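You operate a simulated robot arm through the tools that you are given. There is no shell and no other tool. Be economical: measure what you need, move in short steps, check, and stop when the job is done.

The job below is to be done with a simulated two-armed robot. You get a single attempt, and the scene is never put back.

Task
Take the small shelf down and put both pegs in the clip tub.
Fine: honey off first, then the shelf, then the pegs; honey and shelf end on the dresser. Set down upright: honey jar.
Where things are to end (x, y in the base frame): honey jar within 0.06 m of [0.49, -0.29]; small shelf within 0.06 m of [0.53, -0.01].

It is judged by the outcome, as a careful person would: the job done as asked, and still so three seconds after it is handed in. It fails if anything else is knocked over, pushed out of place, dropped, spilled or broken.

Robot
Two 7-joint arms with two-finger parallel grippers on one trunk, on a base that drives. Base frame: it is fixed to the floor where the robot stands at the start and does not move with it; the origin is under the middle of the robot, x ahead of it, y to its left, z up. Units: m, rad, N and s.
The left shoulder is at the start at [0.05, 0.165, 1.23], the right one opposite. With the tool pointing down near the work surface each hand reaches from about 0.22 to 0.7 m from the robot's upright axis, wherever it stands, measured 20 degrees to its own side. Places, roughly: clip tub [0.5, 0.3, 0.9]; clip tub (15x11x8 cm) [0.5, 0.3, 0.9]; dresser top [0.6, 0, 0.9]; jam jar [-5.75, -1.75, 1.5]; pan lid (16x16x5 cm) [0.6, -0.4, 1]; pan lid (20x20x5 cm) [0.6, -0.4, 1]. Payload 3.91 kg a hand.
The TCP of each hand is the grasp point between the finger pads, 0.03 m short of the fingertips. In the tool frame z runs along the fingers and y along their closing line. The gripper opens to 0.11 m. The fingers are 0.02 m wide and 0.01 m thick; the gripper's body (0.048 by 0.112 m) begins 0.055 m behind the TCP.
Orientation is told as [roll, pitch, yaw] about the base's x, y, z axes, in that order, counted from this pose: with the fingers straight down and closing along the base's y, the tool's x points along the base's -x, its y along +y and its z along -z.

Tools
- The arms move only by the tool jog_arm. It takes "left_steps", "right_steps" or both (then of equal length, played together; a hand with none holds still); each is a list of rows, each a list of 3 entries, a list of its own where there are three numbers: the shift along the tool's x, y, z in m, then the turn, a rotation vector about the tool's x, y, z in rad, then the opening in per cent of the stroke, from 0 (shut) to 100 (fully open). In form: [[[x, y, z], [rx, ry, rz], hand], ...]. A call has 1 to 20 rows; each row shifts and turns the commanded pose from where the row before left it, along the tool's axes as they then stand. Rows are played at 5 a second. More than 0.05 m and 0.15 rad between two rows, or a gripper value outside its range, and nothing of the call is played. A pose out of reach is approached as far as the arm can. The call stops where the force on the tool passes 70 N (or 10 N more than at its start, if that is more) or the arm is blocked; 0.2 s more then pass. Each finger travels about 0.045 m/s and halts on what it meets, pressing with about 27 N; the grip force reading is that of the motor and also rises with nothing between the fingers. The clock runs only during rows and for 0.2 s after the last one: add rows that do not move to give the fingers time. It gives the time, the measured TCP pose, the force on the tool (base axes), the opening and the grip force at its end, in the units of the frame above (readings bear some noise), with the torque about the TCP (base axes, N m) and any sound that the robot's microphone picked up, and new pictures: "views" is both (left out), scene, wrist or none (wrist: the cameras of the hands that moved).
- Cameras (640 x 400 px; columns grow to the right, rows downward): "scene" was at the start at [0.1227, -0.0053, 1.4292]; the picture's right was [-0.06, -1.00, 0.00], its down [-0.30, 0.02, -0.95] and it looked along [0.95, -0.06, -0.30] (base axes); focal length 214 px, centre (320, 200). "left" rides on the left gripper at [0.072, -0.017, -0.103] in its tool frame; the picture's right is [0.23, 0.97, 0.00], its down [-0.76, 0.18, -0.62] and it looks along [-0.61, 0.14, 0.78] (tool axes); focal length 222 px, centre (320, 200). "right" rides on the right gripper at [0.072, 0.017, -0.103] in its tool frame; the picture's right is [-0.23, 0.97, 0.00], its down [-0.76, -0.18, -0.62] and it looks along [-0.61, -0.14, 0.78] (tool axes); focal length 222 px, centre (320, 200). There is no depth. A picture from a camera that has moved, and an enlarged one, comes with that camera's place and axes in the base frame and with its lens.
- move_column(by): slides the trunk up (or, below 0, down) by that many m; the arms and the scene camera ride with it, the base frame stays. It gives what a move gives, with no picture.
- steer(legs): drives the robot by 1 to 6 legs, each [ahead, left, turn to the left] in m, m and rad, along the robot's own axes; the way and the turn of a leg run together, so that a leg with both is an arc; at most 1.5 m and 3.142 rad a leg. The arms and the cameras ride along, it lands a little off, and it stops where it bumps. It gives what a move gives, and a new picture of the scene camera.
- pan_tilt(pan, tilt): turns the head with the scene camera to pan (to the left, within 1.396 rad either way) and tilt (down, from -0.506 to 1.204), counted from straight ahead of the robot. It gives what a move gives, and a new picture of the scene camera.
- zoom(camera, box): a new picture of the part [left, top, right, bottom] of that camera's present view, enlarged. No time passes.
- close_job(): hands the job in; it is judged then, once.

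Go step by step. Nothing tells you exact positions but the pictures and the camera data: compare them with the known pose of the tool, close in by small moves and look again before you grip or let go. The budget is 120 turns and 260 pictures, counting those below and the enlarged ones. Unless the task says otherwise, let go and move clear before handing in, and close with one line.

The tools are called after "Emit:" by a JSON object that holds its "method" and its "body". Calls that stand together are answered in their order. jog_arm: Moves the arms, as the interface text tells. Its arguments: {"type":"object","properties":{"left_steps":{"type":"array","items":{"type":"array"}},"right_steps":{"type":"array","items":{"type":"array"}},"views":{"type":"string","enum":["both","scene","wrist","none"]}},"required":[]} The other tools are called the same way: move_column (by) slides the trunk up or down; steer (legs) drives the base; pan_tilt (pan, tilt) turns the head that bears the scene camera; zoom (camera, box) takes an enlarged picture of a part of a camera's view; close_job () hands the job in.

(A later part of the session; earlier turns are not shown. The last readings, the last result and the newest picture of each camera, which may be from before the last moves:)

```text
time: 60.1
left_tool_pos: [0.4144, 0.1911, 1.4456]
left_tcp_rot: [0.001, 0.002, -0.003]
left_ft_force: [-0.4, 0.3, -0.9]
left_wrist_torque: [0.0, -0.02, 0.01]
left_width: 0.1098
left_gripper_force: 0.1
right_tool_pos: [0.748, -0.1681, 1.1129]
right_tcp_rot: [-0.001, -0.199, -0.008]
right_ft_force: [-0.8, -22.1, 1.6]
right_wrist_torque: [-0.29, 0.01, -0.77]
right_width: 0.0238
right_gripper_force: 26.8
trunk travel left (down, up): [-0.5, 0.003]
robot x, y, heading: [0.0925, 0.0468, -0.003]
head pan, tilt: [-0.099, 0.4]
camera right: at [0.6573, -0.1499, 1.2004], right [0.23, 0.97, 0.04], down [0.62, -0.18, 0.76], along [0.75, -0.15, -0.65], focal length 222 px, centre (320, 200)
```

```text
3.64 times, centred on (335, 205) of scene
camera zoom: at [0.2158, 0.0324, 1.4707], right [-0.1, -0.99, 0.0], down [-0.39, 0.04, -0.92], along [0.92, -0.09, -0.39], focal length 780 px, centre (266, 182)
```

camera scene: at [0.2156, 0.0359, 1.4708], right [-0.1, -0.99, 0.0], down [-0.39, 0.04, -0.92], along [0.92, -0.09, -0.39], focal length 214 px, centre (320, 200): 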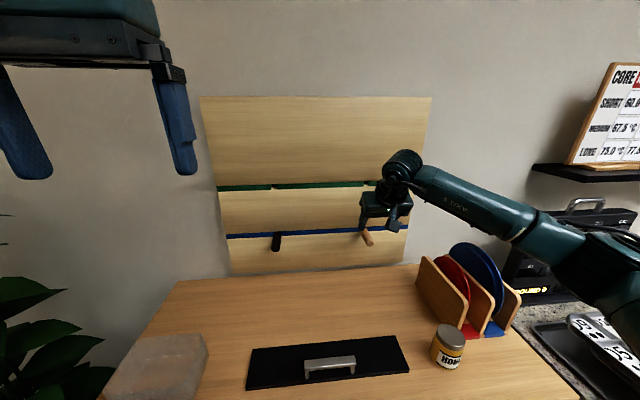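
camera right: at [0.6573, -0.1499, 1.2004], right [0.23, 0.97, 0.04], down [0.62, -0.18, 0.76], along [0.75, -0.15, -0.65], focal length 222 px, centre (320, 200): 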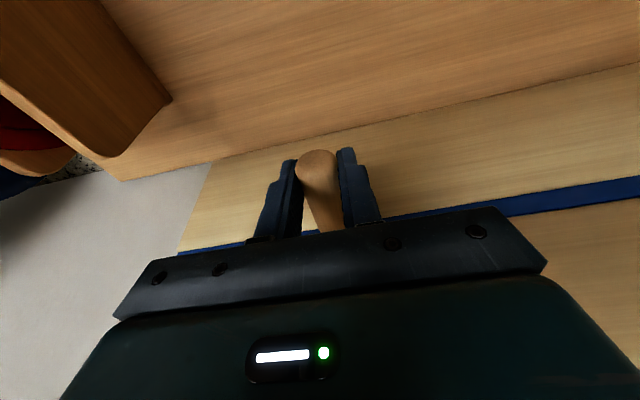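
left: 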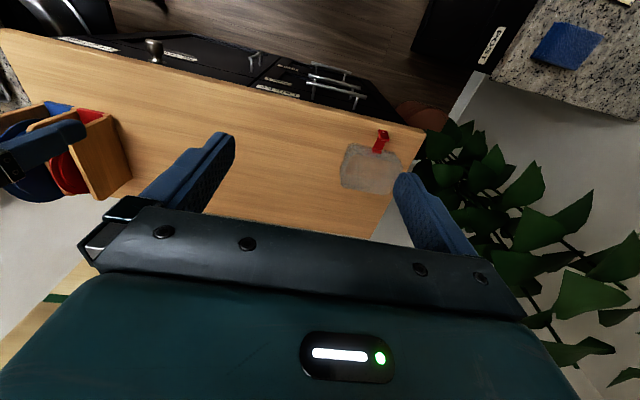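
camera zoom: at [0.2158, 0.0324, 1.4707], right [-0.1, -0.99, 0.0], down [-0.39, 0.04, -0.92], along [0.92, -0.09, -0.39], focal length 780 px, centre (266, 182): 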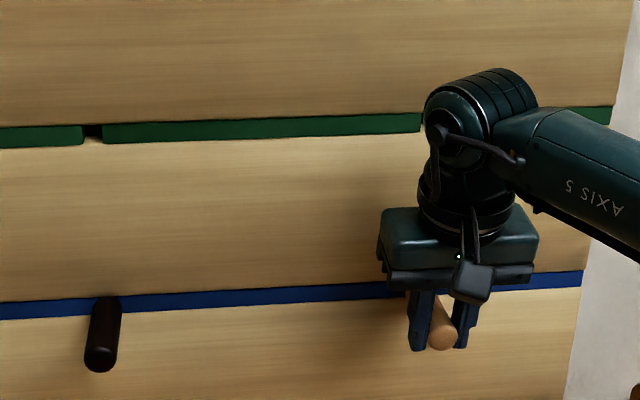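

Peg gripped (24 mm) with a sideways load, so I'll ease the hand 5 mm to the right and then pull straight back.

Emit:
{"method": "jog_arm", "body": {"right_steps": [[[0, -0.003, 0], [0, 0, 0], 8], [[0, -0.0025, 0], [0, 0, 0], 8], [[0.0098, 0, -0.002], [0, 0, 0], 8], [[0.0098, 0, -0.002], [0, 0, 0], 8], [[0, 0, 0], [0, 0, 0], 8]], "views": "wrist"}}

Emit:
{"method": "zoom", "body": {"camera": "scene", "box": [250, 150, 420, 260]}}

```text
time: 61.3
left_tool_pos: [0.4147, 0.1944, 1.4443]
left_tcp_rot: [-0.001, 0.0, -0.002]
left_ft_force: [0.3, 0.6, -1.1]
left_wrist_torque: [0.01, -0.01, 0.0]
left_width: 0.11
left_gripper_force: 0.1
right_tool_pos: [0.7281, -0.1666, 1.1119]
right_tcp_rot: [0.003, -0.201, 0.0]
right_ft_force: [0.3, -0.7, 0.4]
right_wrist_torque: [-0.02, 0.05, -0.03]
right_width: 0.02
right_gripper_force: 27.4
trunk travel left (down, up): [-0.5, 0.003]
robot x, y, heading: [0.0974, 0.0436, -0.002]
head pan, tilt: [-0.099, 0.4]
camera right: at [0.6372, -0.1492, 1.2004], right [0.22, 0.97, 0.05], down [0.62, -0.18, 0.76], along [0.75, -0.14, -0.65], focal length 222 px, centre (320, 200)
```

right: 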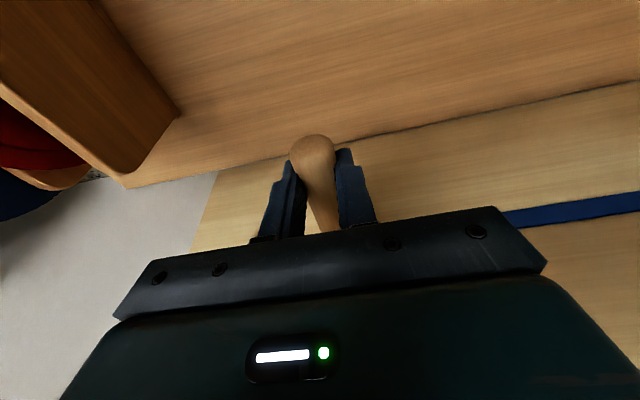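

```text
3.64 times, centred on (335, 205) of scene
camera zoom: at [0.2162, 0.0359, 1.4707], right [-0.1, -0.99, 0.0], down [-0.39, 0.04, -0.92], along [0.92, -0.09, -0.39], focal length 780 px, centre (266, 182)
```

zoom: 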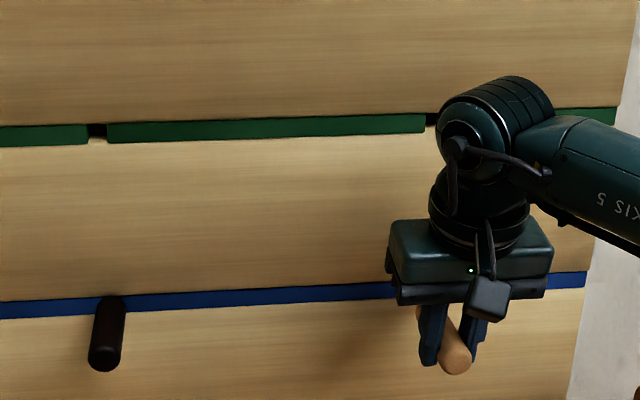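

The peg seems to come with the hand. Pulling further.

Emit:
{"method": "jog_arm", "body": {"right_steps": [[[0.0098, 0, -0.002], [0, 0, 0], 8], [[0.0196, 0, -0.004], [0, 0, 0], 8], [[0.0245, 0, -0.005], [0, 0, 0], 8], [[0.0245, 0, -0.005], [0, 0, 0], 8], [[0.0245, 0, -0.005], [0, 0, 0], 8], [[0, 0, 0], [0, 0, 0], 8]], "views": "wrist"}}

Emit:
{"method": "zoom", "body": {"camera": "scene", "box": [250, 170, 450, 300]}}

```text
time: 62.7
left_tool_pos: [0.4147, 0.1948, 1.445]
left_tcp_rot: [0.001, 0.002, -0.002]
left_ft_force: [-0.5, 0.1, -0.6]
left_wrist_torque: [0.02, -0.01, 0.0]
left_width: 0.11
left_gripper_force: 0.0
right_tool_pos: [0.6235, -0.1671, 1.1133]
right_tcp_rot: [-0.001, -0.2, 0.001]
right_ft_force: [-0.5, 0.5, -1.4]
right_wrist_torque: [-0.02, 0.01, -0.01]
right_width: 0.0227
right_gripper_force: 27.2
trunk travel left (down, up): [-0.5, 0.003]
robot x, y, heading: [0.0968, 0.0414, -0.002]
head pan, tilt: [-0.099, 0.4]
camera right: at [0.533, -0.1503, 1.2011], right [0.22, 0.97, 0.05], down [0.62, -0.18, 0.76], along [0.75, -0.14, -0.65], focal length 222 px, centre (320, 200)
```

right: 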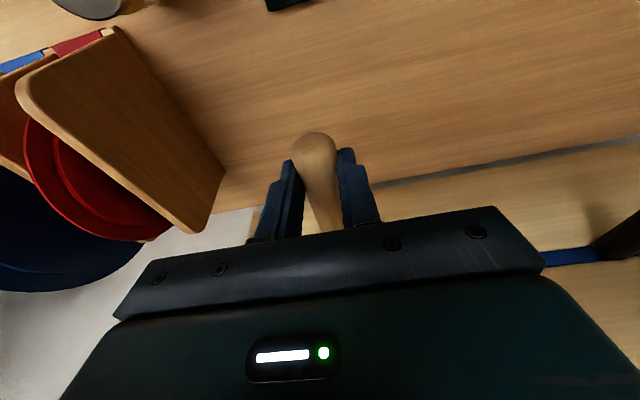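

```text
3.08 times, centred on (350, 235) of scene
camera zoom: at [0.2165, 0.0361, 1.4707], right [-0.1, -0.99, 0.0], down [-0.39, 0.04, -0.92], along [0.92, -0.09, -0.39], focal length 660 px, centre (228, 92)
```

zoom: 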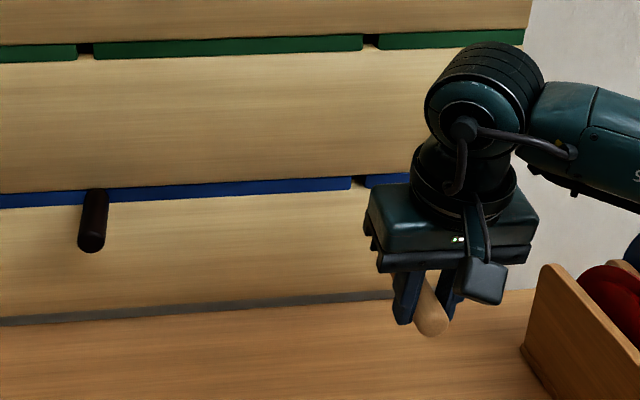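

Wood peg is out. I'll tuck the left hand away to the left/back, and bring the right hand back and up while keeping the peg level.

Emit:
{"method": "jog_arm", "body": {"left_steps": [[[0.01, 0.04, -0.01], [0, 0, 0], 100], [[0.01, 0.04, -0.01], [0, 0, 0], 100], [[0.01, 0.04, -0.01], [0, 0, 0], 100], [[0.01, 0.04, -0.01], [0, 0, 0], 100], [[0.01, 0.04, -0.01], [0, 0, 0], 100], [[0, 0, 0], [0, 0, 0], 100]], "right_steps": [[[0.022, 0.012, -0.036], [0, 0, 0], 8], [[0.022, 0.012, -0.036], [0, 0, 0], 8], [[0.022, 0.012, -0.036], [0, 0, 0], 8], [[0.022, 0.012, -0.02], [0, 0, 0], 8], [[0.01, 0.012, 0], [0, 0, 0], 8], [[0, 0, 0], [0, 0, 0], 8]], "views": "scene"}}

```text
time: 64.1
left_tool_pos: [0.4169, 0.3464, 1.4422]
left_tcp_rot: [-0.003, 0.0, -0.001]
left_ft_force: [-1.0, -0.6, -0.8]
left_wrist_torque: [-0.01, -0.02, 0.02]
left_width: 0.1102
left_gripper_force: 0.0
left hand out of reach, approached as far as the arm can: row 3, 4, 5
right_tool_pos: [0.5021, -0.1078, 1.2186]
right_tcp_rot: [0.002, -0.198, -0.002]
right_ft_force: [-0.3, 0.0, 0.5]
right_wrist_torque: [-0.01, -0.01, 0.01]
right_width: 0.023
right_gripper_force: 26.7
trunk travel left (down, up): [-0.5, 0.003]
robot x, y, heading: [0.0954, 0.0454, -0.007]
head pan, tilt: [-0.099, 0.4]
camera scene: at [0.2158, 0.0351, 1.4707], right [-0.1, -0.99, 0.0], down [-0.39, 0.04, -0.92], along [0.92, -0.09, -0.39], focal length 214 px, centre (320, 200)
```

scene: 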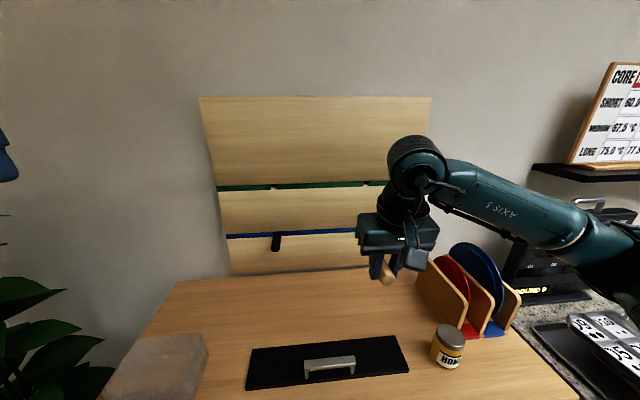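

Left hand now hovers over the tub, so I'll bring it back and lower on the left side while the right hand yaws −90° with the peg kept level.

Emit:
{"method": "jog_arm", "body": {"left_steps": [[[0.0274, 0.019, 0.028], [0, 0, 0], 100], [[0.0274, 0.019, 0.028], [0, 0, 0], 100], [[0.0274, 0.019, 0.028], [0, 0, 0], 100], [[0.0274, 0.019, 0.028], [0, 0, 0], 100], [[0.0274, 0.019, 0.028], [0, 0, 0], 100], [[0, 0, 0], [0, 0, 0], 100], [[0, 0, 0], [0, 0, 0], 100], [[0, 0, 0], [0, 0, 0], 100], [[0, 0, 0], [0, 0, 0], 100], [[0, 0, 0], [0, 0, 0], 100], [[0, 0, 0], [0, 0, 0], 100], [[0, 0, 0], [0, 0, 0], 100]], "right_steps": [[[0, 0, 0], [0.0284, 0, 0.1399], 8], [[0, 0, 0], [0.0284, 0, 0.1399], 8], [[0, 0, 0], [0.0284, 0, 0.1399], 8], [[0, 0, 0], [0.0284, 0, 0.1399], 8], [[0, 0, 0], [0.0284, 0, 0.1399], 8], [[0, 0, 0], [0.0284, 0, 0.1399], 8], [[0, 0, 0], [0.0284, 0, 0.1399], 8], [[0, 0, 0], [0.0284, 0, 0.1399], 8], [[0, 0, 0], [0.0284, 0, 0.1399], 8], [[0, 0, 0], [0.0284, 0, 0.1399], 8], [[0, 0, 0], [0.0284, 0, 0.1399], 8], [[0, 0, 0], [0, 0, 0], 8]], "views": "none"}}

Emit:
{"method": "pan_tilt", "body": {"pan": 0.2, "tilt": 0.6}}

```text
time: 66.7
left_tool_pos: [0.3379, 0.3757, 1.2701]
left_tcp_rot: [-0.001, 0.001, -0.001]
left_ft_force: [-0.1, -0.1, 0.0]
left_wrist_torque: [0.0, 0.02, 0.03]
left_width: 0.1101
left_gripper_force: 0.0
left hand out of reach, approached as far as the arm can: row 1, 2, 3, 4, 5
right_tool_pos: [0.503, -0.1078, 1.2183]
right_tcp_rot: [-0.002, -0.197, -1.574]
right_ft_force: [0.6, 0.7, -0.9]
right_wrist_torque: [0.05, 0.02, 0.0]
right_width: 0.0229
right_gripper_force: 26.9
trunk travel left (down, up): [-0.5, 0.003]
robot x, y, heading: [0.097, 0.0456, -0.002]
head pan, tilt: [-0.099, 0.4]
```

```text
time: 67.5
left_tool_pos: [0.3379, 0.3749, 1.2709]
left_tcp_rot: [-0.002, 0.0, -0.001]
left_ft_force: [0.6, -0.7, 0.3]
left_wrist_torque: [-0.01, 0.0, 0.0]
left_width: 0.11
left_gripper_force: 0.1
right_tool_pos: [0.5023, -0.1076, 1.2184]
right_tcp_rot: [-0.001, -0.199, -1.57]
right_ft_force: [0.0, 0.8, -0.1]
right_wrist_torque: [0.04, 0.01, 0.0]
right_width: 0.0228
right_gripper_force: 26.7
trunk travel left (down, up): [-0.5, 0.003]
robot x, y, heading: [0.0972, 0.0412, -0.002]
head pan, tilt: [0.201, 0.6]
camera scene: at [0.2106, 0.0627, 1.4525], right [0.2, -0.98, 0.0], down [-0.55, -0.11, -0.83], along [0.81, 0.16, -0.56], focal length 214 px, centre (320, 200)
```

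scene: 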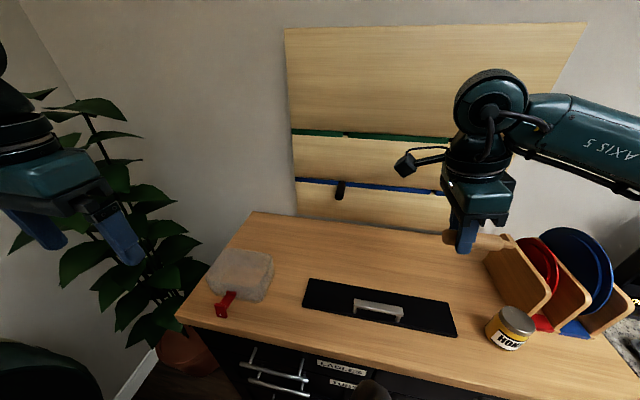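

Emit:
{"method": "zoom", "body": {"camera": "scene", "box": [180, 220, 320, 330]}}

Emit:
{"method": "zoom", "body": {"camera": "scene", "box": [400, 160, 540, 270]}}

```text
3.64 times, centred on (250, 275) of scene
camera zoom: at [0.2106, 0.0627, 1.4525], right [0.2, -0.98, 0.0], down [-0.55, -0.11, -0.83], along [0.81, 0.16, -0.56], focal length 780 px, centre (574, -73)
```

zoom: 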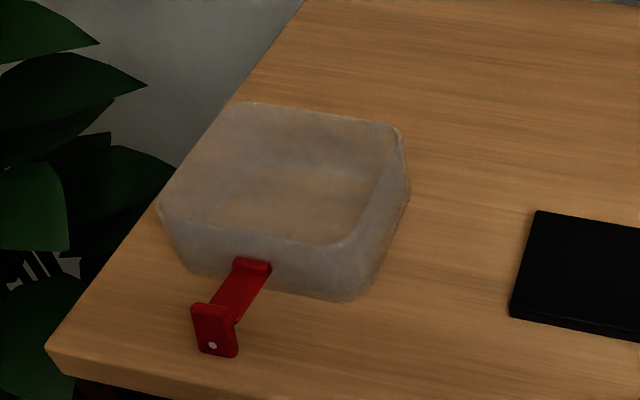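

```text
3.64 times, centred on (470, 215) of scene
camera zoom: at [0.2106, 0.0627, 1.4525], right [0.2, -0.98, 0.0], down [-0.55, -0.11, -0.83], along [0.81, 0.16, -0.56], focal length 780 px, centre (-226, 146)
```

zoom: 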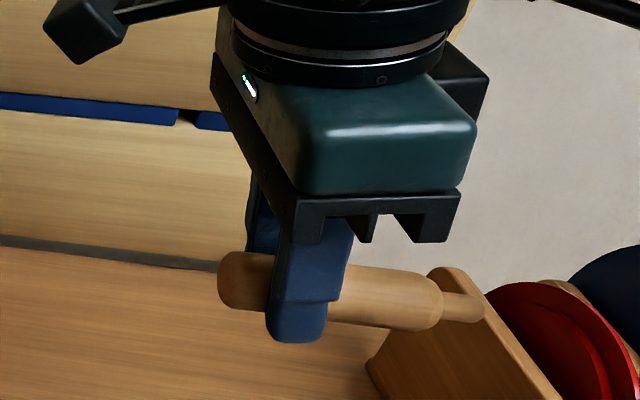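

Tub rim spans x 0.478–0.577, y 0.266–0.406 (centre ≈ 0.527, 0.335). The peg is ≈0.115 m long, with its middle 26 mm right of the TCP. I'll turn the robot left to bring the right arm nearer the tub.

Emit:
{"method": "steer", "body": {"legs": [[-0.02, 0, 0], [0, 0, 0.45]]}}

```text
time: 69.6
left_tool_pos: [0.1508, 0.4484, 1.2701]
left_tcp_rot: [0.0, 0.002, 0.445]
left_ft_force: [-0.7, -0.8, 0.3]
left_wrist_torque: [-0.02, 0.01, 0.01]
left_width: 0.11
left_gripper_force: 0.1
right_tool_pos: [0.5076, 0.0839, 1.2178]
right_tcp_rot: [-0.001, -0.2, -1.123]
right_ft_force: [-0.4, 0.8, -0.5]
right_wrist_torque: [-0.01, -0.03, -0.01]
right_width: 0.023
right_gripper_force: 27.6
trunk travel left (down, up): [-0.5, 0.003]
robot x, y, heading: [0.0744, 0.0446, 0.438]
head pan, tilt: [0.201, 0.6]
camera scene: at [0.1718, 0.1114, 1.4525], right [0.6, -0.8, 0.0], down [-0.45, -0.34, -0.83], along [0.66, 0.5, -0.56], focal length 214 px, centre (320, 200)
```

scene: 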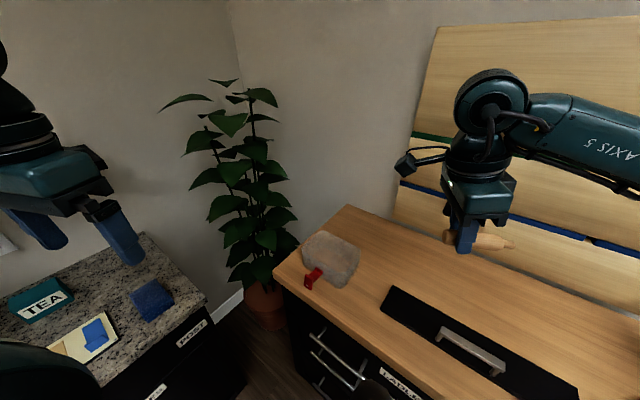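

The turn succeeded and the left arm is now well clear. The peg's diagonal heading fits the tub nicely, so I'll keep this yaw and move over the tub at height.

Emit:
{"method": "jog_arm", "body": {"right_steps": [[[0.0341, 0.018, -0.0069], [0, 0, 0], 8], [[0.0341, 0.018, -0.0069], [0, 0, 0], 8], [[0.0341, 0.018, -0.0069], [0, 0, 0], 8], [[0.0341, 0.018, -0.0069], [0, 0, 0], 8], [[0.0341, 0.018, -0.0069], [0, 0, 0], 8], [[0.0341, 0.018, -0.0069], [0, 0, 0], 8], [[0.0341, 0.018, -0.0069], [0, 0, 0], 8], [[0, 0, 0], [0, 0, 0], 8]]}}

```text
time: 71.4
left_tool_pos: [0.1512, 0.448, 1.2711]
left_tcp_rot: [0.001, 0.003, 0.446]
left_ft_force: [0.2, 0.6, 0.2]
left_wrist_torque: [-0.03, -0.01, 0.0]
left_width: 0.1099
left_gripper_force: 0.2
right_tool_pos: [0.5169, 0.3467, 1.2186]
right_tcp_rot: [0.0, -0.197, -1.124]
right_ft_force: [0.2, -0.6, -0.1]
right_wrist_torque: [0.02, 0.01, 0.0]
right_width: 0.0227
right_gripper_force: 27.5
right hand out of reach, approached as far as the arm can: row 7
trunk travel left (down, up): [-0.5, 0.003]
robot x, y, heading: [0.075, 0.045, 0.442]
head pan, tilt: [0.201, 0.6]
camera scene: at [0.1725, 0.1106, 1.4525], right [0.6, -0.8, 0.0], down [-0.45, -0.34, -0.82], along [0.66, 0.5, -0.57], focal length 214 px, centre (320, 200)
camera right: at [0.4928, 0.4367, 1.3071], right [0.97, 0.22, 0.05], down [0.11, -0.64, 0.76], along [0.2, -0.74, -0.65], focal length 222 px, centre (320, 200)
```

scene: 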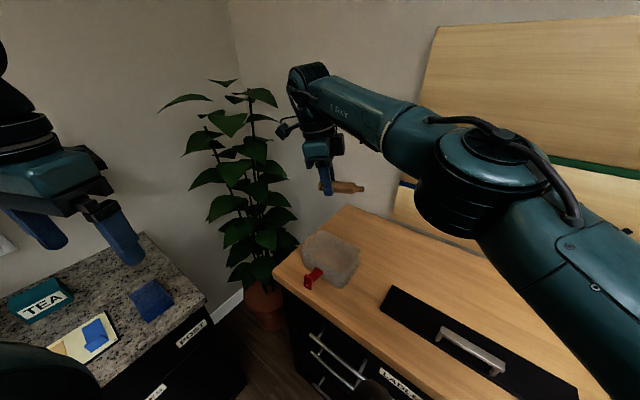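
right: 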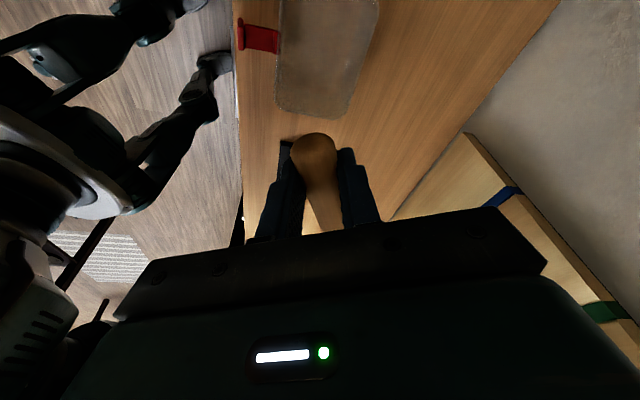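

Over the tub, 1 cm short in y at this height. Lowering to gain reach, then nudging left.

Emit:
{"method": "jog_arm", "body": {"right_steps": [[[0.008, 0, 0.0392], [0, 0, 0], 8], [[0.008, 0, 0.0392], [0, 0, 0], 8], [[0.008, 0, 0.0392], [0, 0, 0], 8], [[0.0115, 0.0056, -0.002], [0, 0, 0], 8], [[0, 0, 0], [0, 0, 0], 8]]}}

Emit:
{"method": "zoom", "body": {"camera": "scene", "box": [250, 160, 410, 300]}}

```text
time: 72.6
left_tool_pos: [0.1507, 0.4488, 1.2702]
left_tcp_rot: [0.0, 0.001, 0.445]
left_ft_force: [0.3, 0.0, -0.4]
left_wrist_torque: [0.02, 0.01, 0.02]
left_width: 0.11
left_gripper_force: 0.0
right_tool_pos: [0.5173, 0.3593, 1.0983]
right_tcp_rot: [0.001, -0.198, -1.124]
right_ft_force: [0.8, -0.6, 0.1]
right_wrist_torque: [-0.01, 0.02, 0.02]
right_width: 0.023
right_gripper_force: 26.3
trunk travel left (down, up): [-0.5, 0.003]
robot x, y, heading: [0.0765, 0.048, 0.442]
head pan, tilt: [0.201, 0.6]
camera scene: at [0.1724, 0.1108, 1.4525], right [0.6, -0.8, 0.0], down [-0.45, -0.34, -0.82], along [0.66, 0.5, -0.57], focal length 214 px, centre (320, 200)
camera right: at [0.4921, 0.449, 1.1857], right [0.97, 0.22, 0.04], down [0.11, -0.64, 0.76], along [0.2, -0.74, -0.65], focal length 222 px, centre (320, 200)
```

scene: 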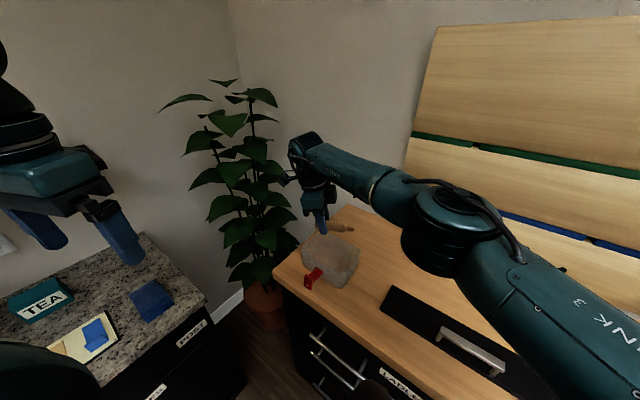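
right: 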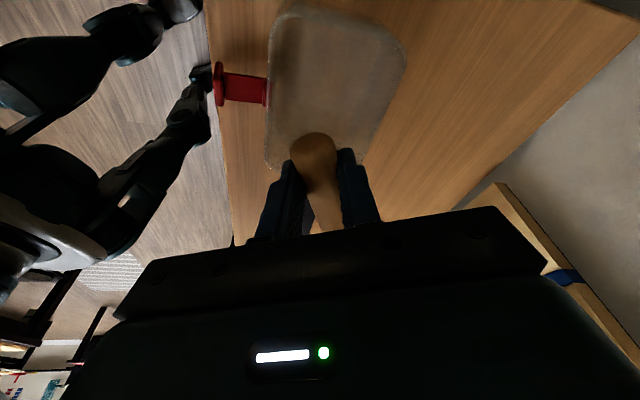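

```text
2.86 times, centred on (330, 230) of scene
camera zoom: at [0.1724, 0.1108, 1.4525], right [0.6, -0.8, 0.0], down [-0.45, -0.34, -0.82], along [0.66, 0.5, -0.57], focal length 613 px, centre (291, 114)
```

zoom: 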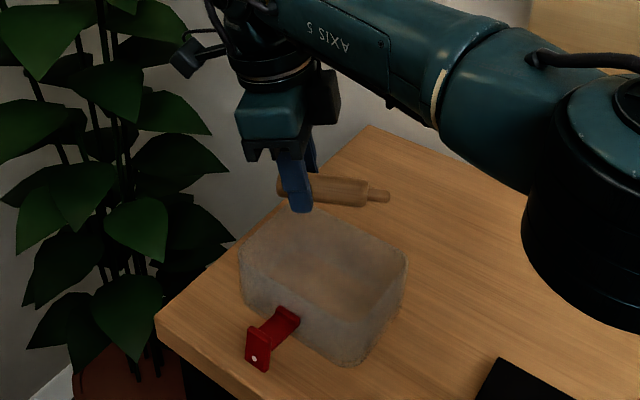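

Aligned over the tub. Descending until the peg is inside the rim.

Emit:
{"method": "jog_arm", "body": {"right_steps": [[[0.0133, 0.0026, 0.038], [0, 0, 0], 8], [[0.008, 0, 0.0392], [0, 0, 0], 8], [[0.004, 0, 0.0196], [0, 0, 0], 8], [[0, 0, 0], [0, 0, 0], 8]], "views": "wrist"}}

Emit:
{"method": "zoom", "body": {"camera": "scene", "box": [270, 190, 390, 290]}}

```text
time: 73.6
left_tool_pos: [0.1506, 0.448, 1.2709]
left_tcp_rot: [0.001, 0.002, 0.446]
left_ft_force: [0.2, 0.3, -0.2]
left_wrist_torque: [0.03, -0.01, -0.02]
left_width: 0.1101
left_gripper_force: 0.1
right_tool_pos: [0.5235, 0.3525, 1.0196]
right_tcp_rot: [-0.002, -0.198, -1.125]
right_ft_force: [-1.2, -0.3, -0.6]
right_wrist_torque: [0.04, -0.02, 0.01]
right_width: 0.0228
right_gripper_force: 26.2
right hand out of reach, approached as far as the arm can: row 1, 3
trunk travel left (down, up): [-0.5, 0.003]
robot x, y, heading: [0.0776, 0.0424, 0.446]
head pan, tilt: [0.201, 0.6]
camera right: at [0.4986, 0.4426, 1.1065], right [0.97, 0.22, 0.04], down [0.11, -0.64, 0.76], along [0.2, -0.74, -0.65], focal length 222 px, centre (320, 200)
```

right: 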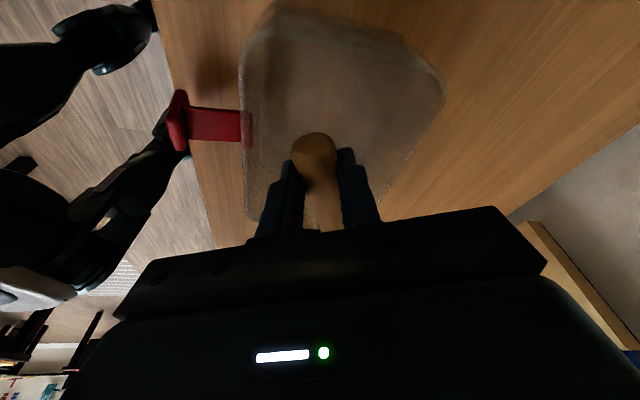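

```text
4.00 times, centred on (330, 240) of scene
camera zoom: at [0.1718, 0.1113, 1.4525], right [0.6, -0.8, 0.0], down [-0.45, -0.34, -0.83], along [0.66, 0.5, -0.56], focal length 858 px, centre (280, 40)
```

zoom: 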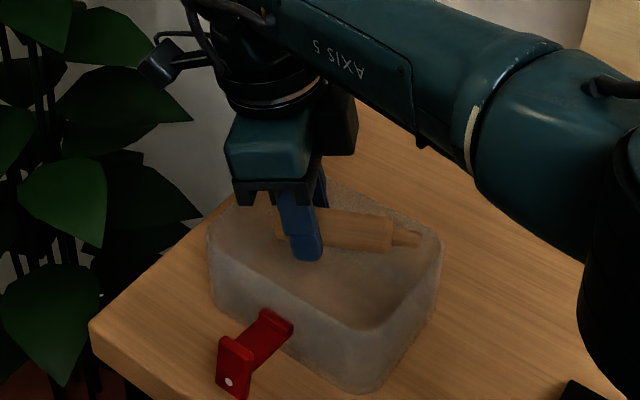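

At the arm's reach limit, so I'll raise slightly, lower the trunk, and then shift the peg ~1 cm left/back before entering.

Emit:
{"method": "jog_arm", "body": {"right_steps": [[[-0.008, 0, -0.0392], [0, 0, 0], 8], [[0, 0, 0], [0, 0, 0], 8]], "views": "none"}}

Emit:
{"method": "move_column", "body": {"by": -0.05}}

Emit:
{"method": "jog_arm", "body": {"right_steps": [[[0.0158, -0.0018, -0.003], [0, 0, 0], 8], [[0, 0, 0], [0, 0, 0], 8]], "views": "wrist"}}

Emit:
{"method": "zoom", "body": {"camera": "scene", "box": [270, 170, 390, 270]}}

```text
time: 74.2
left_tool_pos: [0.151, 0.4489, 1.2705]
left_tcp_rot: [0.001, 0.003, 0.445]
left_ft_force: [-0.1, 0.3, -0.3]
left_wrist_torque: [-0.06, 0.02, 0.02]
left_width: 0.11
left_gripper_force: 0.0
right_tool_pos: [0.5227, 0.3526, 1.0584]
right_tcp_rot: [-0.003, -0.202, -1.124]
right_ft_force: [0.0, -0.4, 0.1]
right_wrist_torque: [0.0, 0.03, -0.01]
right_width: 0.0229
right_gripper_force: 27.1
trunk travel left (down, up): [-0.5, 0.003]
robot x, y, heading: [0.0734, 0.0432, 0.447]
head pan, tilt: [0.201, 0.6]
```

```text
time: 75.1
left_tool_pos: [0.1502, 0.4473, 1.2206]
left_tcp_rot: [-0.001, 0.0, 0.445]
left_ft_force: [0.3, -1.2, 0.6]
left_wrist_torque: [0.0, -0.01, -0.04]
left_width: 0.1098
left_gripper_force: 0.0
right_tool_pos: [0.5224, 0.3525, 1.0082]
right_tcp_rot: [-0.001, -0.2, -1.124]
right_ft_force: [0.5, -0.9, -0.3]
right_wrist_torque: [0.03, 0.01, 0.01]
right_width: 0.0228
right_gripper_force: 26.7
trunk travel left (down, up): [-0.45, 0.053]
robot x, y, heading: [0.0765, 0.0423, 0.442]
head pan, tilt: [0.201, 0.6]
```

```text
time: 75.7
left_tool_pos: [0.1516, 0.4478, 1.2207]
left_tcp_rot: [-0.001, 0.001, 0.445]
left_ft_force: [0.1, -0.7, 0.0]
left_wrist_torque: [0.0, -0.01, -0.03]
left_width: 0.1102
left_gripper_force: 0.0
right_tool_pos: [0.5171, 0.3566, 1.0085]
right_tcp_rot: [0.0, -0.198, -1.124]
right_ft_force: [-0.3, -0.2, -0.9]
right_wrist_torque: [0.04, 0.01, 0.02]
right_width: 0.0227
right_gripper_force: 26.8
right hand out of reach, approached as far as the arm can: row 1
trunk travel left (down, up): [-0.45, 0.053]
robot x, y, heading: [0.0756, 0.0443, 0.441]
head pan, tilt: [0.201, 0.6]
camera right: at [0.4936, 0.4478, 1.0966], right [0.97, 0.22, 0.04], down [0.11, -0.64, 0.76], along [0.2, -0.74, -0.65], focal length 222 px, centre (320, 200)
```

right: 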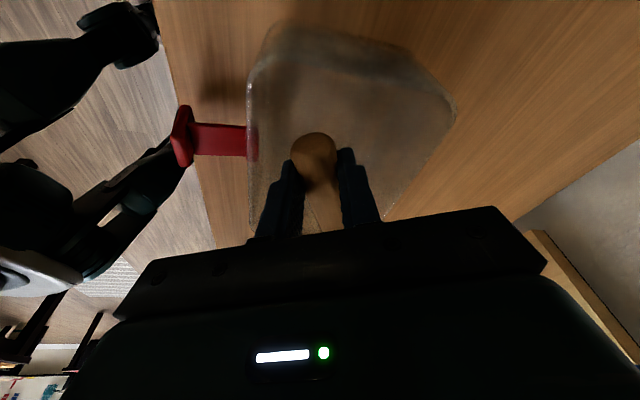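

```text
4.00 times, centred on (330, 220) of scene
camera zoom: at [0.1719, 0.1113, 1.4025], right [0.6, -0.8, 0.0], down [-0.45, -0.34, -0.83], along [0.66, 0.5, -0.56], focal length 858 px, centre (280, 120)
```

zoom: 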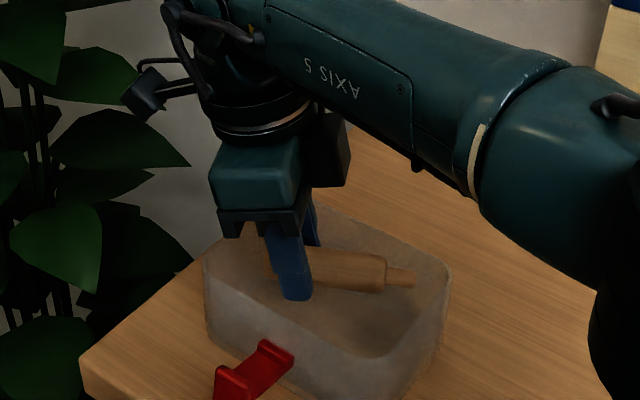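

The peg lies inside the rim outline (tail clearance ~8 mm). Lowering with the trunk, straight down 4.2 cm.

Emit:
{"method": "move_column", "body": {"by": -0.042}}

Emit:
{"method": "zoom", "body": {"camera": "scene", "box": [270, 150, 390, 250]}}

```text
time: 76.5
left_tool_pos: [0.1504, 0.4487, 1.1798]
left_tcp_rot: [-0.001, 0.002, 0.445]
left_ft_force: [-0.4, 0.3, 0.3]
left_wrist_torque: [0.01, -0.01, -0.03]
left_width: 0.1101
left_gripper_force: 0.1
right_tool_pos: [0.5165, 0.3584, 0.967]
right_tcp_rot: [0.0, -0.198, -1.125]
right_ft_force: [-0.3, 0.5, 0.0]
right_wrist_torque: [0.02, 0.03, 0.01]
right_width: 0.0228
right_gripper_force: 26.4
trunk travel left (down, up): [-0.408, 0.095]
robot x, y, heading: [0.0739, 0.0464, 0.442]
head pan, tilt: [0.201, 0.6]
```

```text
4.00 times, centred on (330, 200) of scene
camera zoom: at [0.1718, 0.1111, 1.3605], right [0.6, -0.8, 0.0], down [-0.45, -0.34, -0.83], along [0.66, 0.5, -0.56], focal length 858 px, centre (280, 200)
```

zoom: 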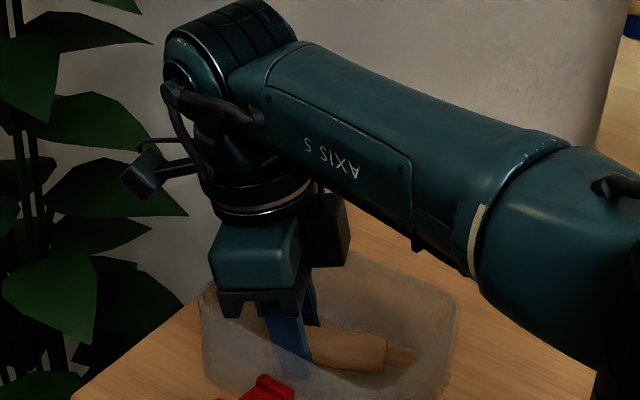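

Peg is inside, body just above the rim. A further 1 cm, then release gently and rise straight with the trunk.

Emit:
{"method": "move_column", "body": {"by": -0.01}}

Emit:
{"method": "jog_arm", "body": {"right_steps": [[[0, 0, 0], [0, 0, 0], 25], [[0, 0, 0], [0, 0, 0], 33], [[0, 0, 0], [0, 0, 0], 33], [[0, 0, 0], [0, 0, 0], 33], [[0, 0, 0], [0, 0, 0], 33]], "views": "wrist"}}

Emit:
{"method": "move_column", "body": {"by": 0.12}}

Emit:
{"method": "zoom", "body": {"camera": "scene", "box": [250, 170, 410, 300]}}

```text
time: 77.1
left_tool_pos: [0.1518, 0.448, 1.1687]
left_tcp_rot: [0.001, 0.003, 0.446]
left_ft_force: [-0.6, 0.1, -0.2]
left_wrist_torque: [-0.01, -0.04, 0.0]
left_width: 0.1099
left_gripper_force: 0.1
right_tool_pos: [0.5174, 0.3571, 0.9558]
right_tcp_rot: [0.0, -0.2, -1.125]
right_ft_force: [-0.3, 0.0, 0.2]
right_wrist_torque: [0.0, -0.01, -0.02]
right_width: 0.0227
right_gripper_force: 27.1
trunk travel left (down, up): [-0.398, 0.105]
robot x, y, heading: [0.0739, 0.0439, 0.438]
head pan, tilt: [0.201, 0.6]
```

```text
time: 78.3
left_tool_pos: [0.1512, 0.448, 1.17]
left_tcp_rot: [0.0, 0.002, 0.445]
left_ft_force: [0.1, 0.1, -0.1]
left_wrist_torque: [0.02, 0.0, 0.04]
left_width: 0.1099
left_gripper_force: 0.1
right_tool_pos: [0.5171, 0.3571, 0.9555]
right_tcp_rot: [0.001, -0.199, -1.124]
right_ft_force: [-0.7, -0.1, -0.6]
right_wrist_torque: [0.01, 0.0, 0.02]
right_width: 0.0367
right_gripper_force: 0.1
trunk travel left (down, up): [-0.398, 0.105]
robot x, y, heading: [0.0727, 0.0435, 0.445]
head pan, tilt: [0.201, 0.6]
camera right: at [0.4935, 0.4478, 1.0446], right [0.97, 0.22, 0.04], down [0.11, -0.64, 0.76], along [0.2, -0.74, -0.65], focal length 222 px, centre (320, 200)
```

right: 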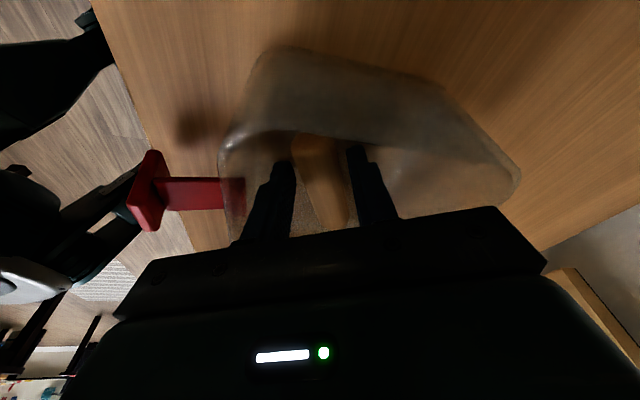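

```text
time: 79.7
left_tool_pos: [0.1512, 0.4477, 1.2741]
left_tcp_rot: [0.0, 0.002, 0.444]
left_ft_force: [0.4, -0.3, -0.2]
left_wrist_torque: [0.01, 0.0, 0.0]
left_width: 0.1099
left_gripper_force: 0.1
right_tool_pos: [0.5179, 0.3582, 1.0619]
right_tcp_rot: [-0.002, -0.2, -1.124]
right_ft_force: [-0.8, 0.4, -0.8]
right_wrist_torque: [-0.01, -0.02, -0.01]
right_width: 0.0362
right_gripper_force: 0.1
right hand out of reach, approached as far as the arm can: row 1
trunk travel left (down, up): [-0.503, 0.0]
robot x, y, heading: [0.0755, 0.0463, 0.443]
head pan, tilt: [0.201, 0.6]
```

```text
3.08 times, centred on (330, 235) of scene
camera zoom: at [0.172, 0.1114, 1.4554], right [0.6, -0.8, 0.0], down [-0.45, -0.34, -0.82], along [0.66, 0.5, -0.57], focal length 660 px, centre (289, 92)
```

zoom: 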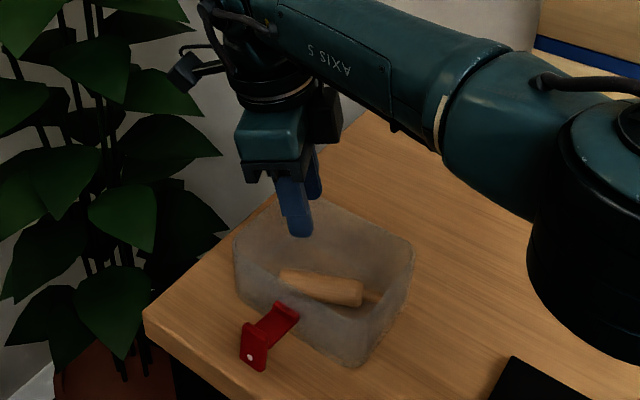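

Wood peg lies in the tub. Next: right hand up and away to the right, then turn the robot back so the left hand can take the black peg.

Emit:
{"method": "jog_arm", "body": {"right_steps": [[[-0.01, 0, -0.039], [0, 0, 0], 33], [[-0.0353, -0.0173, 0.0072], [0, 0, 0], 33], [[-0.0433, -0.0173, -0.015], [0, 0, 0], 33], [[-0.0433, -0.0173, -0.015], [0, 0, 0], 33], [[-0.0433, -0.0173, -0.015], [0, 0, 0], 33], [[-0.0353, -0.0173, 0.0072], [0, 0, 0], 33], [[-0.0353, -0.0173, 0.0072], [0, 0, 0], 33], [[-0.0353, -0.0173, 0.0072], [0, 0, 0], 33], [[0, 0, 0], [0, 0, 0], 33]], "views": "none"}}

Emit:
{"method": "steer", "body": {"legs": [[0, 0, -0.44]]}}

```text
time: 81.7
left_tool_pos: [0.1516, 0.4491, 1.2735]
left_tcp_rot: [-0.003, 0.001, 0.443]
left_ft_force: [0.3, 0.0, 0.6]
left_wrist_torque: [0.0, 0.02, -0.02]
left_width: 0.1101
left_gripper_force: 0.0
right_tool_pos: [0.522, 0.0667, 1.1722]
right_tcp_rot: [-0.002, -0.2, -1.124]
right_ft_force: [0.0, 0.9, 0.1]
right_wrist_torque: [-0.01, 0.02, 0.02]
right_width: 0.0361
right_gripper_force: 0.1
trunk travel left (down, up): [-0.503, 0.0]
robot x, y, heading: [0.0766, 0.0438, 0.446]
head pan, tilt: [0.201, 0.6]
```

```text
time: 83.4
left_tool_pos: [0.3143, 0.3768, 1.2735]
left_tcp_rot: [0.001, 0.001, 0.008]
left_ft_force: [-0.8, 0.5, 0.0]
left_wrist_torque: [-0.02, 0.03, -0.03]
left_width: 0.11
left_gripper_force: 0.1
right_tool_pos: [0.4892, -0.125, 1.1716]
right_tcp_rot: [0.001, -0.201, -1.56]
right_ft_force: [0.1, -1.7, 1.2]
right_wrist_torque: [-0.02, -0.02, -0.05]
right_width: 0.0364
right_gripper_force: 0.0
trunk travel left (down, up): [-0.503, 0.0]
robot x, y, heading: [0.072, 0.0483, 0.008]
head pan, tilt: [0.201, 0.6]
camera scene: at [0.1906, 0.0639, 1.4555], right [0.21, -0.98, 0.0], down [-0.55, -0.12, -0.83], along [0.81, 0.17, -0.56], focal length 214 px, centre (320, 200)
```

scene: 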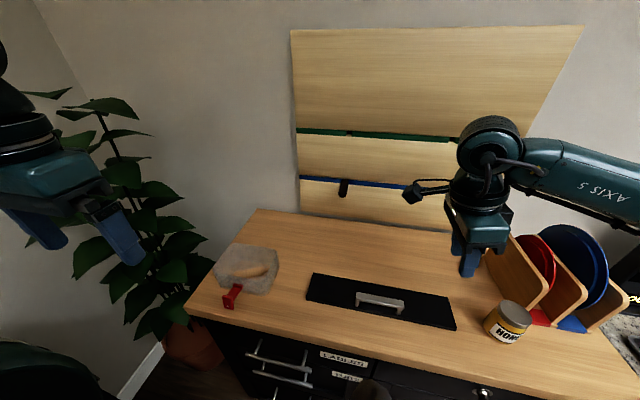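

Robot is square again. Creeping forward 2 cm, then the left hand goes across to hover by the black peg while the right hand shifts aside.

Emit:
{"method": "steer", "body": {"legs": [[0.02, 0, 0]]}}

Emit:
{"method": "jog_arm", "body": {"right_steps": [[[-0.03, 0, 0], [0, 0, 0], 33], [[-0.03, 0, 0], [0, 0, 0], 33], [[-0.03, 0, 0], [0, 0, 0], 33], [[0, 0, 0], [0, 0, 0], 33], [[0, 0, 0], [0, 0, 0], 33], [[0, 0, 0], [0, 0, 0], 33], [[0, 0, 0], [0, 0, 0], 33], [[0, 0, 0], [0, 0, 0], 33], [[0, 0, 0], [0, 0, 0], 33], [[0, 0, 0], [0, 0, 0], 33], [[0, 0, 0], [0, 0, 0], 33], [[0, 0, 0], [0, 0, 0], 33]], "left_steps": [[[-0.0386, -0.0267, 0], [0, 0, 0], 60], [[-0.0386, -0.0267, 0], [0, 0, 0], 60], [[-0.0386, -0.0267, 0], [0, 0, 0], 60], [[-0.0386, -0.0267, 0], [0, 0, 0], 60], [[-0.0386, -0.0267, 0], [0, 0, 0], 60], [[-0.0386, -0.0267, 0], [0, 0, 0], 60], [[-0.0386, -0.0267, 0], [0, 0, 0], 60], [[-0.0386, -0.0267, 0.01], [0, 0, 0], 60], [[-0.03, -0.0267, 0.02], [0, 0, 0], 60], [[0, -0.018, 0.02], [0, -0.1, 0], 60], [[0, 0, 0.02], [0, -0.1, 0], 60], [[0, 0, 0], [0, 0, 0], 60]], "views": "wrist"}}

Emit:
{"method": "pan_tilt", "body": {"pan": 0.0, "tilt": 0.4}}

```text
time: 84.2
left_tool_pos: [0.3361, 0.3781, 1.2729]
left_tcp_rot: [-0.002, 0.004, 0.009]
left_ft_force: [0.7, 0.4, 0.3]
left_wrist_torque: [-0.02, 0.04, -0.01]
left_width: 0.1099
left_gripper_force: 0.0
right_tool_pos: [0.5093, -0.1244, 1.1698]
right_tcp_rot: [-0.001, -0.198, -1.561]
right_ft_force: [-1.0, 0.4, -0.8]
right_wrist_torque: [0.01, -0.01, -0.01]
right_width: 0.0365
right_gripper_force: 0.1
trunk travel left (down, up): [-0.503, 0.0]
robot x, y, heading: [0.0957, 0.045, 0.006]
head pan, tilt: [0.201, 0.6]
camera scene: at [0.2124, 0.0643, 1.4553], right [0.21, -0.98, 0.0], down [-0.55, -0.12, -0.82], along [0.81, 0.17, -0.57], focal length 214 px, centre (320, 200)
```

scene: 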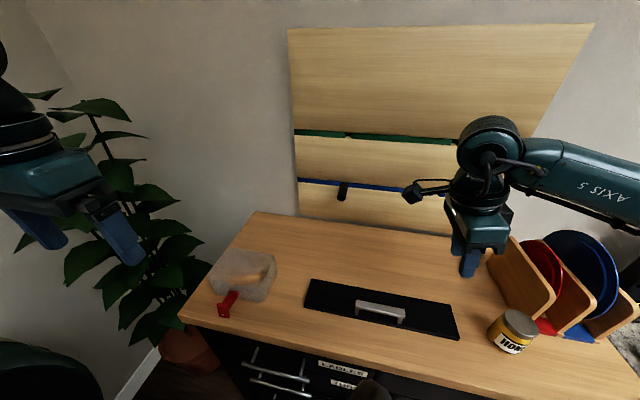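

```text
time: 86.8
left_tool_pos: [0.677, 0.1224, 1.2031]
left_tcp_rot: [0.001, -0.199, 0.008]
left_ft_force: [0.3, 0.3, 0.0]
left_wrist_torque: [0.0, 0.0, -0.04]
left_width: 0.0658
left_gripper_force: 0.0
right_tool_pos: [0.509, -0.2138, 1.1891]
right_tcp_rot: [0.0, -0.198, -1.563]
right_ft_force: [-0.5, 0.0, -0.4]
right_wrist_torque: [0.0, -0.01, -0.01]
right_width: 0.0364
right_gripper_force: 0.1
trunk travel left (down, up): [-0.503, 0.0]
robot x, y, heading: [0.0959, 0.0483, 0.01]
head pan, tilt: [0.201, 0.6]
camera right: at [0.5251, -0.121, 1.2773], right [0.98, -0.21, 0.04], down [-0.17, -0.63, 0.76], along [-0.14, -0.75, -0.65], focal length 222 px, centre (320, 200)
camera left: at [0.585, 0.1036, 1.2897], right [-0.23, 0.97, -0.05], down [0.62, 0.18, 0.76], along [0.75, 0.15, -0.65], focal length 222 px, centre (320, 200)
```

right: 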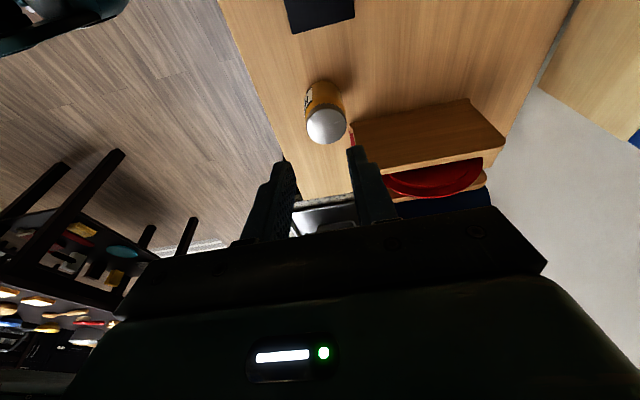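
left: 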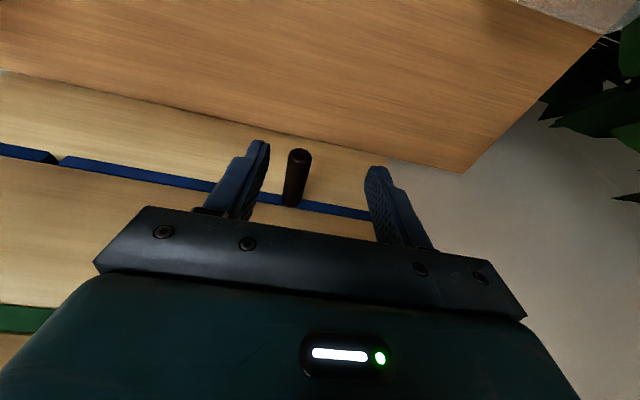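

```text
time: 87.5
left_tool_pos: [0.6765, 0.1224, 1.2036]
left_tcp_rot: [0.0, -0.198, 0.009]
left_ft_force: [-0.2, -0.1, -0.4]
left_wrist_torque: [0.0, 0.03, -0.01]
left_width: 0.0661
left_gripper_force: 0.1
right_tool_pos: [0.509, -0.2137, 1.189]
right_tcp_rot: [0.0, -0.198, -1.561]
right_ft_force: [-0.4, -0.3, 0.9]
right_wrist_torque: [0.0, -0.01, -0.01]
right_width: 0.0362
right_gripper_force: 0.1
trunk travel left (down, up): [-0.503, 0.0]
robot x, y, heading: [0.0943, 0.0461, 0.005]
head pan, tilt: [0.0, 0.4]
camera scene: at [0.2166, 0.0465, 1.4736], right [0.01, -1.0, 0.0], down [-0.39, 0.0, -0.92], along [0.92, 0.01, -0.39], focal length 214 px, centre (320, 200)
```

scene: 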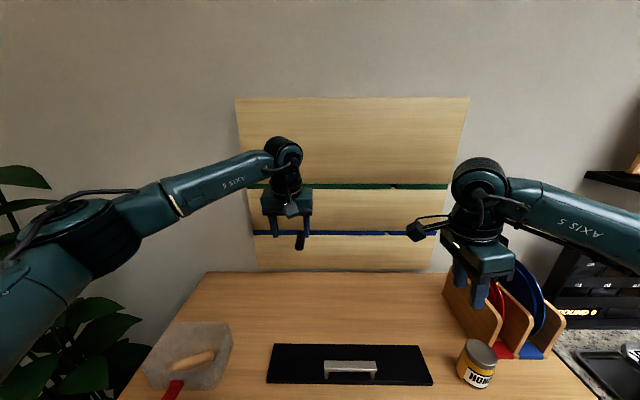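

Black peg from the left wrist camera: y≈0.109, tip x≈0.73, z≈1.112. Hovering over its middle.

Emit:
{"method": "jog_arm", "body": {"left_steps": [[[-0.029, -0.0067, 0.0292], [0, 0, 0], 60], [[-0.029, -0.0067, 0.0292], [0, 0, 0], 60], [[0, 0, 0], [0, 0, 0], 60]], "views": "wrist"}}

Emit:
{"method": "zoom", "body": {"camera": "left", "box": [220, 100, 420, 240]}}

```text
time: 88.3
left_tool_pos: [0.7451, 0.1101, 1.1573]
left_tcp_rot: [0.0, -0.2, 0.008]
left_ft_force: [1.1, 0.5, 1.0]
left_wrist_torque: [-0.01, 0.0, -0.01]
left_width: 0.0658
left_gripper_force: 0.1
right_tool_pos: [0.5088, -0.2119, 1.1897]
right_tcp_rot: [0.0, -0.199, -1.562]
right_ft_force: [-0.5, -0.2, 0.6]
right_wrist_torque: [-0.01, 0.0, 0.0]
right_width: 0.0363
right_gripper_force: 0.1
trunk travel left (down, up): [-0.503, 0.0]
robot x, y, heading: [0.0942, 0.0499, 0.01]
head pan, tilt: [0.0, 0.4]
camera left: at [0.6537, 0.0917, 1.2444], right [-0.23, 0.97, -0.05], down [0.62, 0.18, 0.76], along [0.75, 0.15, -0.65], focal length 222 px, centre (320, 200)
```

left: 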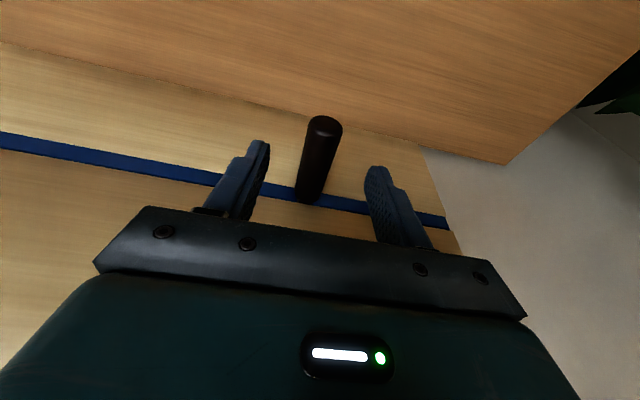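

```text
2.86 times, centred on (320, 170) of left
camera zoom: at [0.6537, 0.0917, 1.2444], right [-0.23, 0.97, -0.05], down [0.62, 0.18, 0.76], along [0.75, 0.15, -0.65], focal length 635 px, centre (320, 286)
```

zoom: 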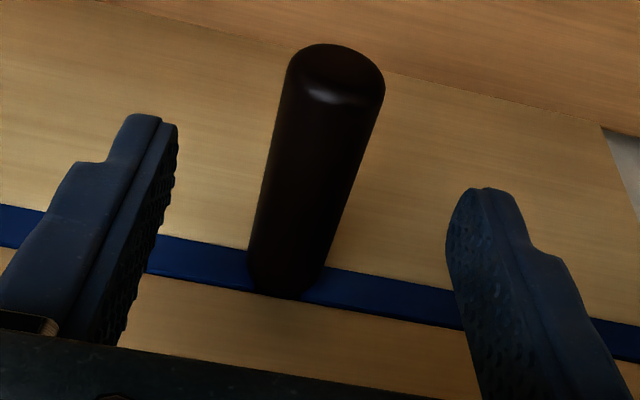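

Centred. Lowering onto the peg and closing.

Emit:
{"method": "jog_arm", "body": {"left_steps": [[[0.0046, -0.0005, 0.0222], [0, 0, 0], 60], [[0.0046, -0.0005, 0.0222], [0, 0, 0], 60], [[0, 0, 0], [0, 0, 0], 60], [[0, 0, 0], [0, 0, 0], 35], [[0, 0, 0], [0, 0, 0], 15], [[0, 0, 0], [0, 0, 0], 8], [[0, 0, 0], [0, 0, 0], 8], [[0, 0, 0], [0, 0, 0], 8]], "views": "wrist"}}

```text
time: 90.1
left_tool_pos: [0.7453, 0.1108, 1.1128]
left_tcp_rot: [-0.001, -0.2, 0.009]
left_ft_force: [-1.2, 4.2, 0.4]
left_wrist_torque: [0.07, 0.08, -0.26]
left_width: 0.0237
left_gripper_force: 27.1
right_tool_pos: [0.5092, -0.2123, 1.1896]
right_tcp_rot: [0.0, -0.2, -1.561]
right_ft_force: [-0.5, -0.8, 0.0]
right_wrist_torque: [-0.03, 0.01, 0.01]
right_width: 0.0363
right_gripper_force: 0.1
trunk travel left (down, up): [-0.503, 0.0]
robot x, y, heading: [0.0975, 0.0468, 0.008]
head pan, tilt: [0.0, 0.4]
camera left: at [0.654, 0.0916, 1.1992], right [-0.23, 0.97, -0.05], down [0.62, 0.18, 0.76], along [0.75, 0.15, -0.65], focal length 222 px, centre (320, 200)
```

left: 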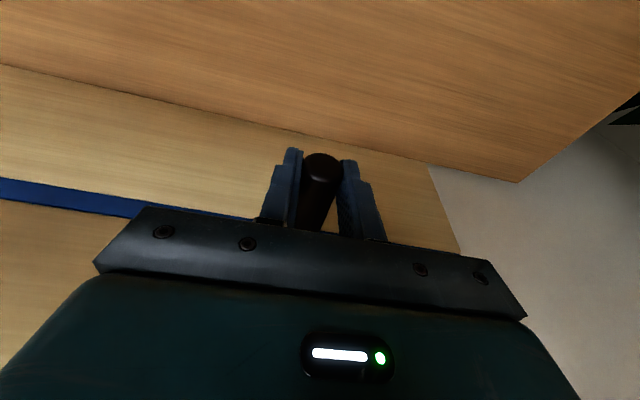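

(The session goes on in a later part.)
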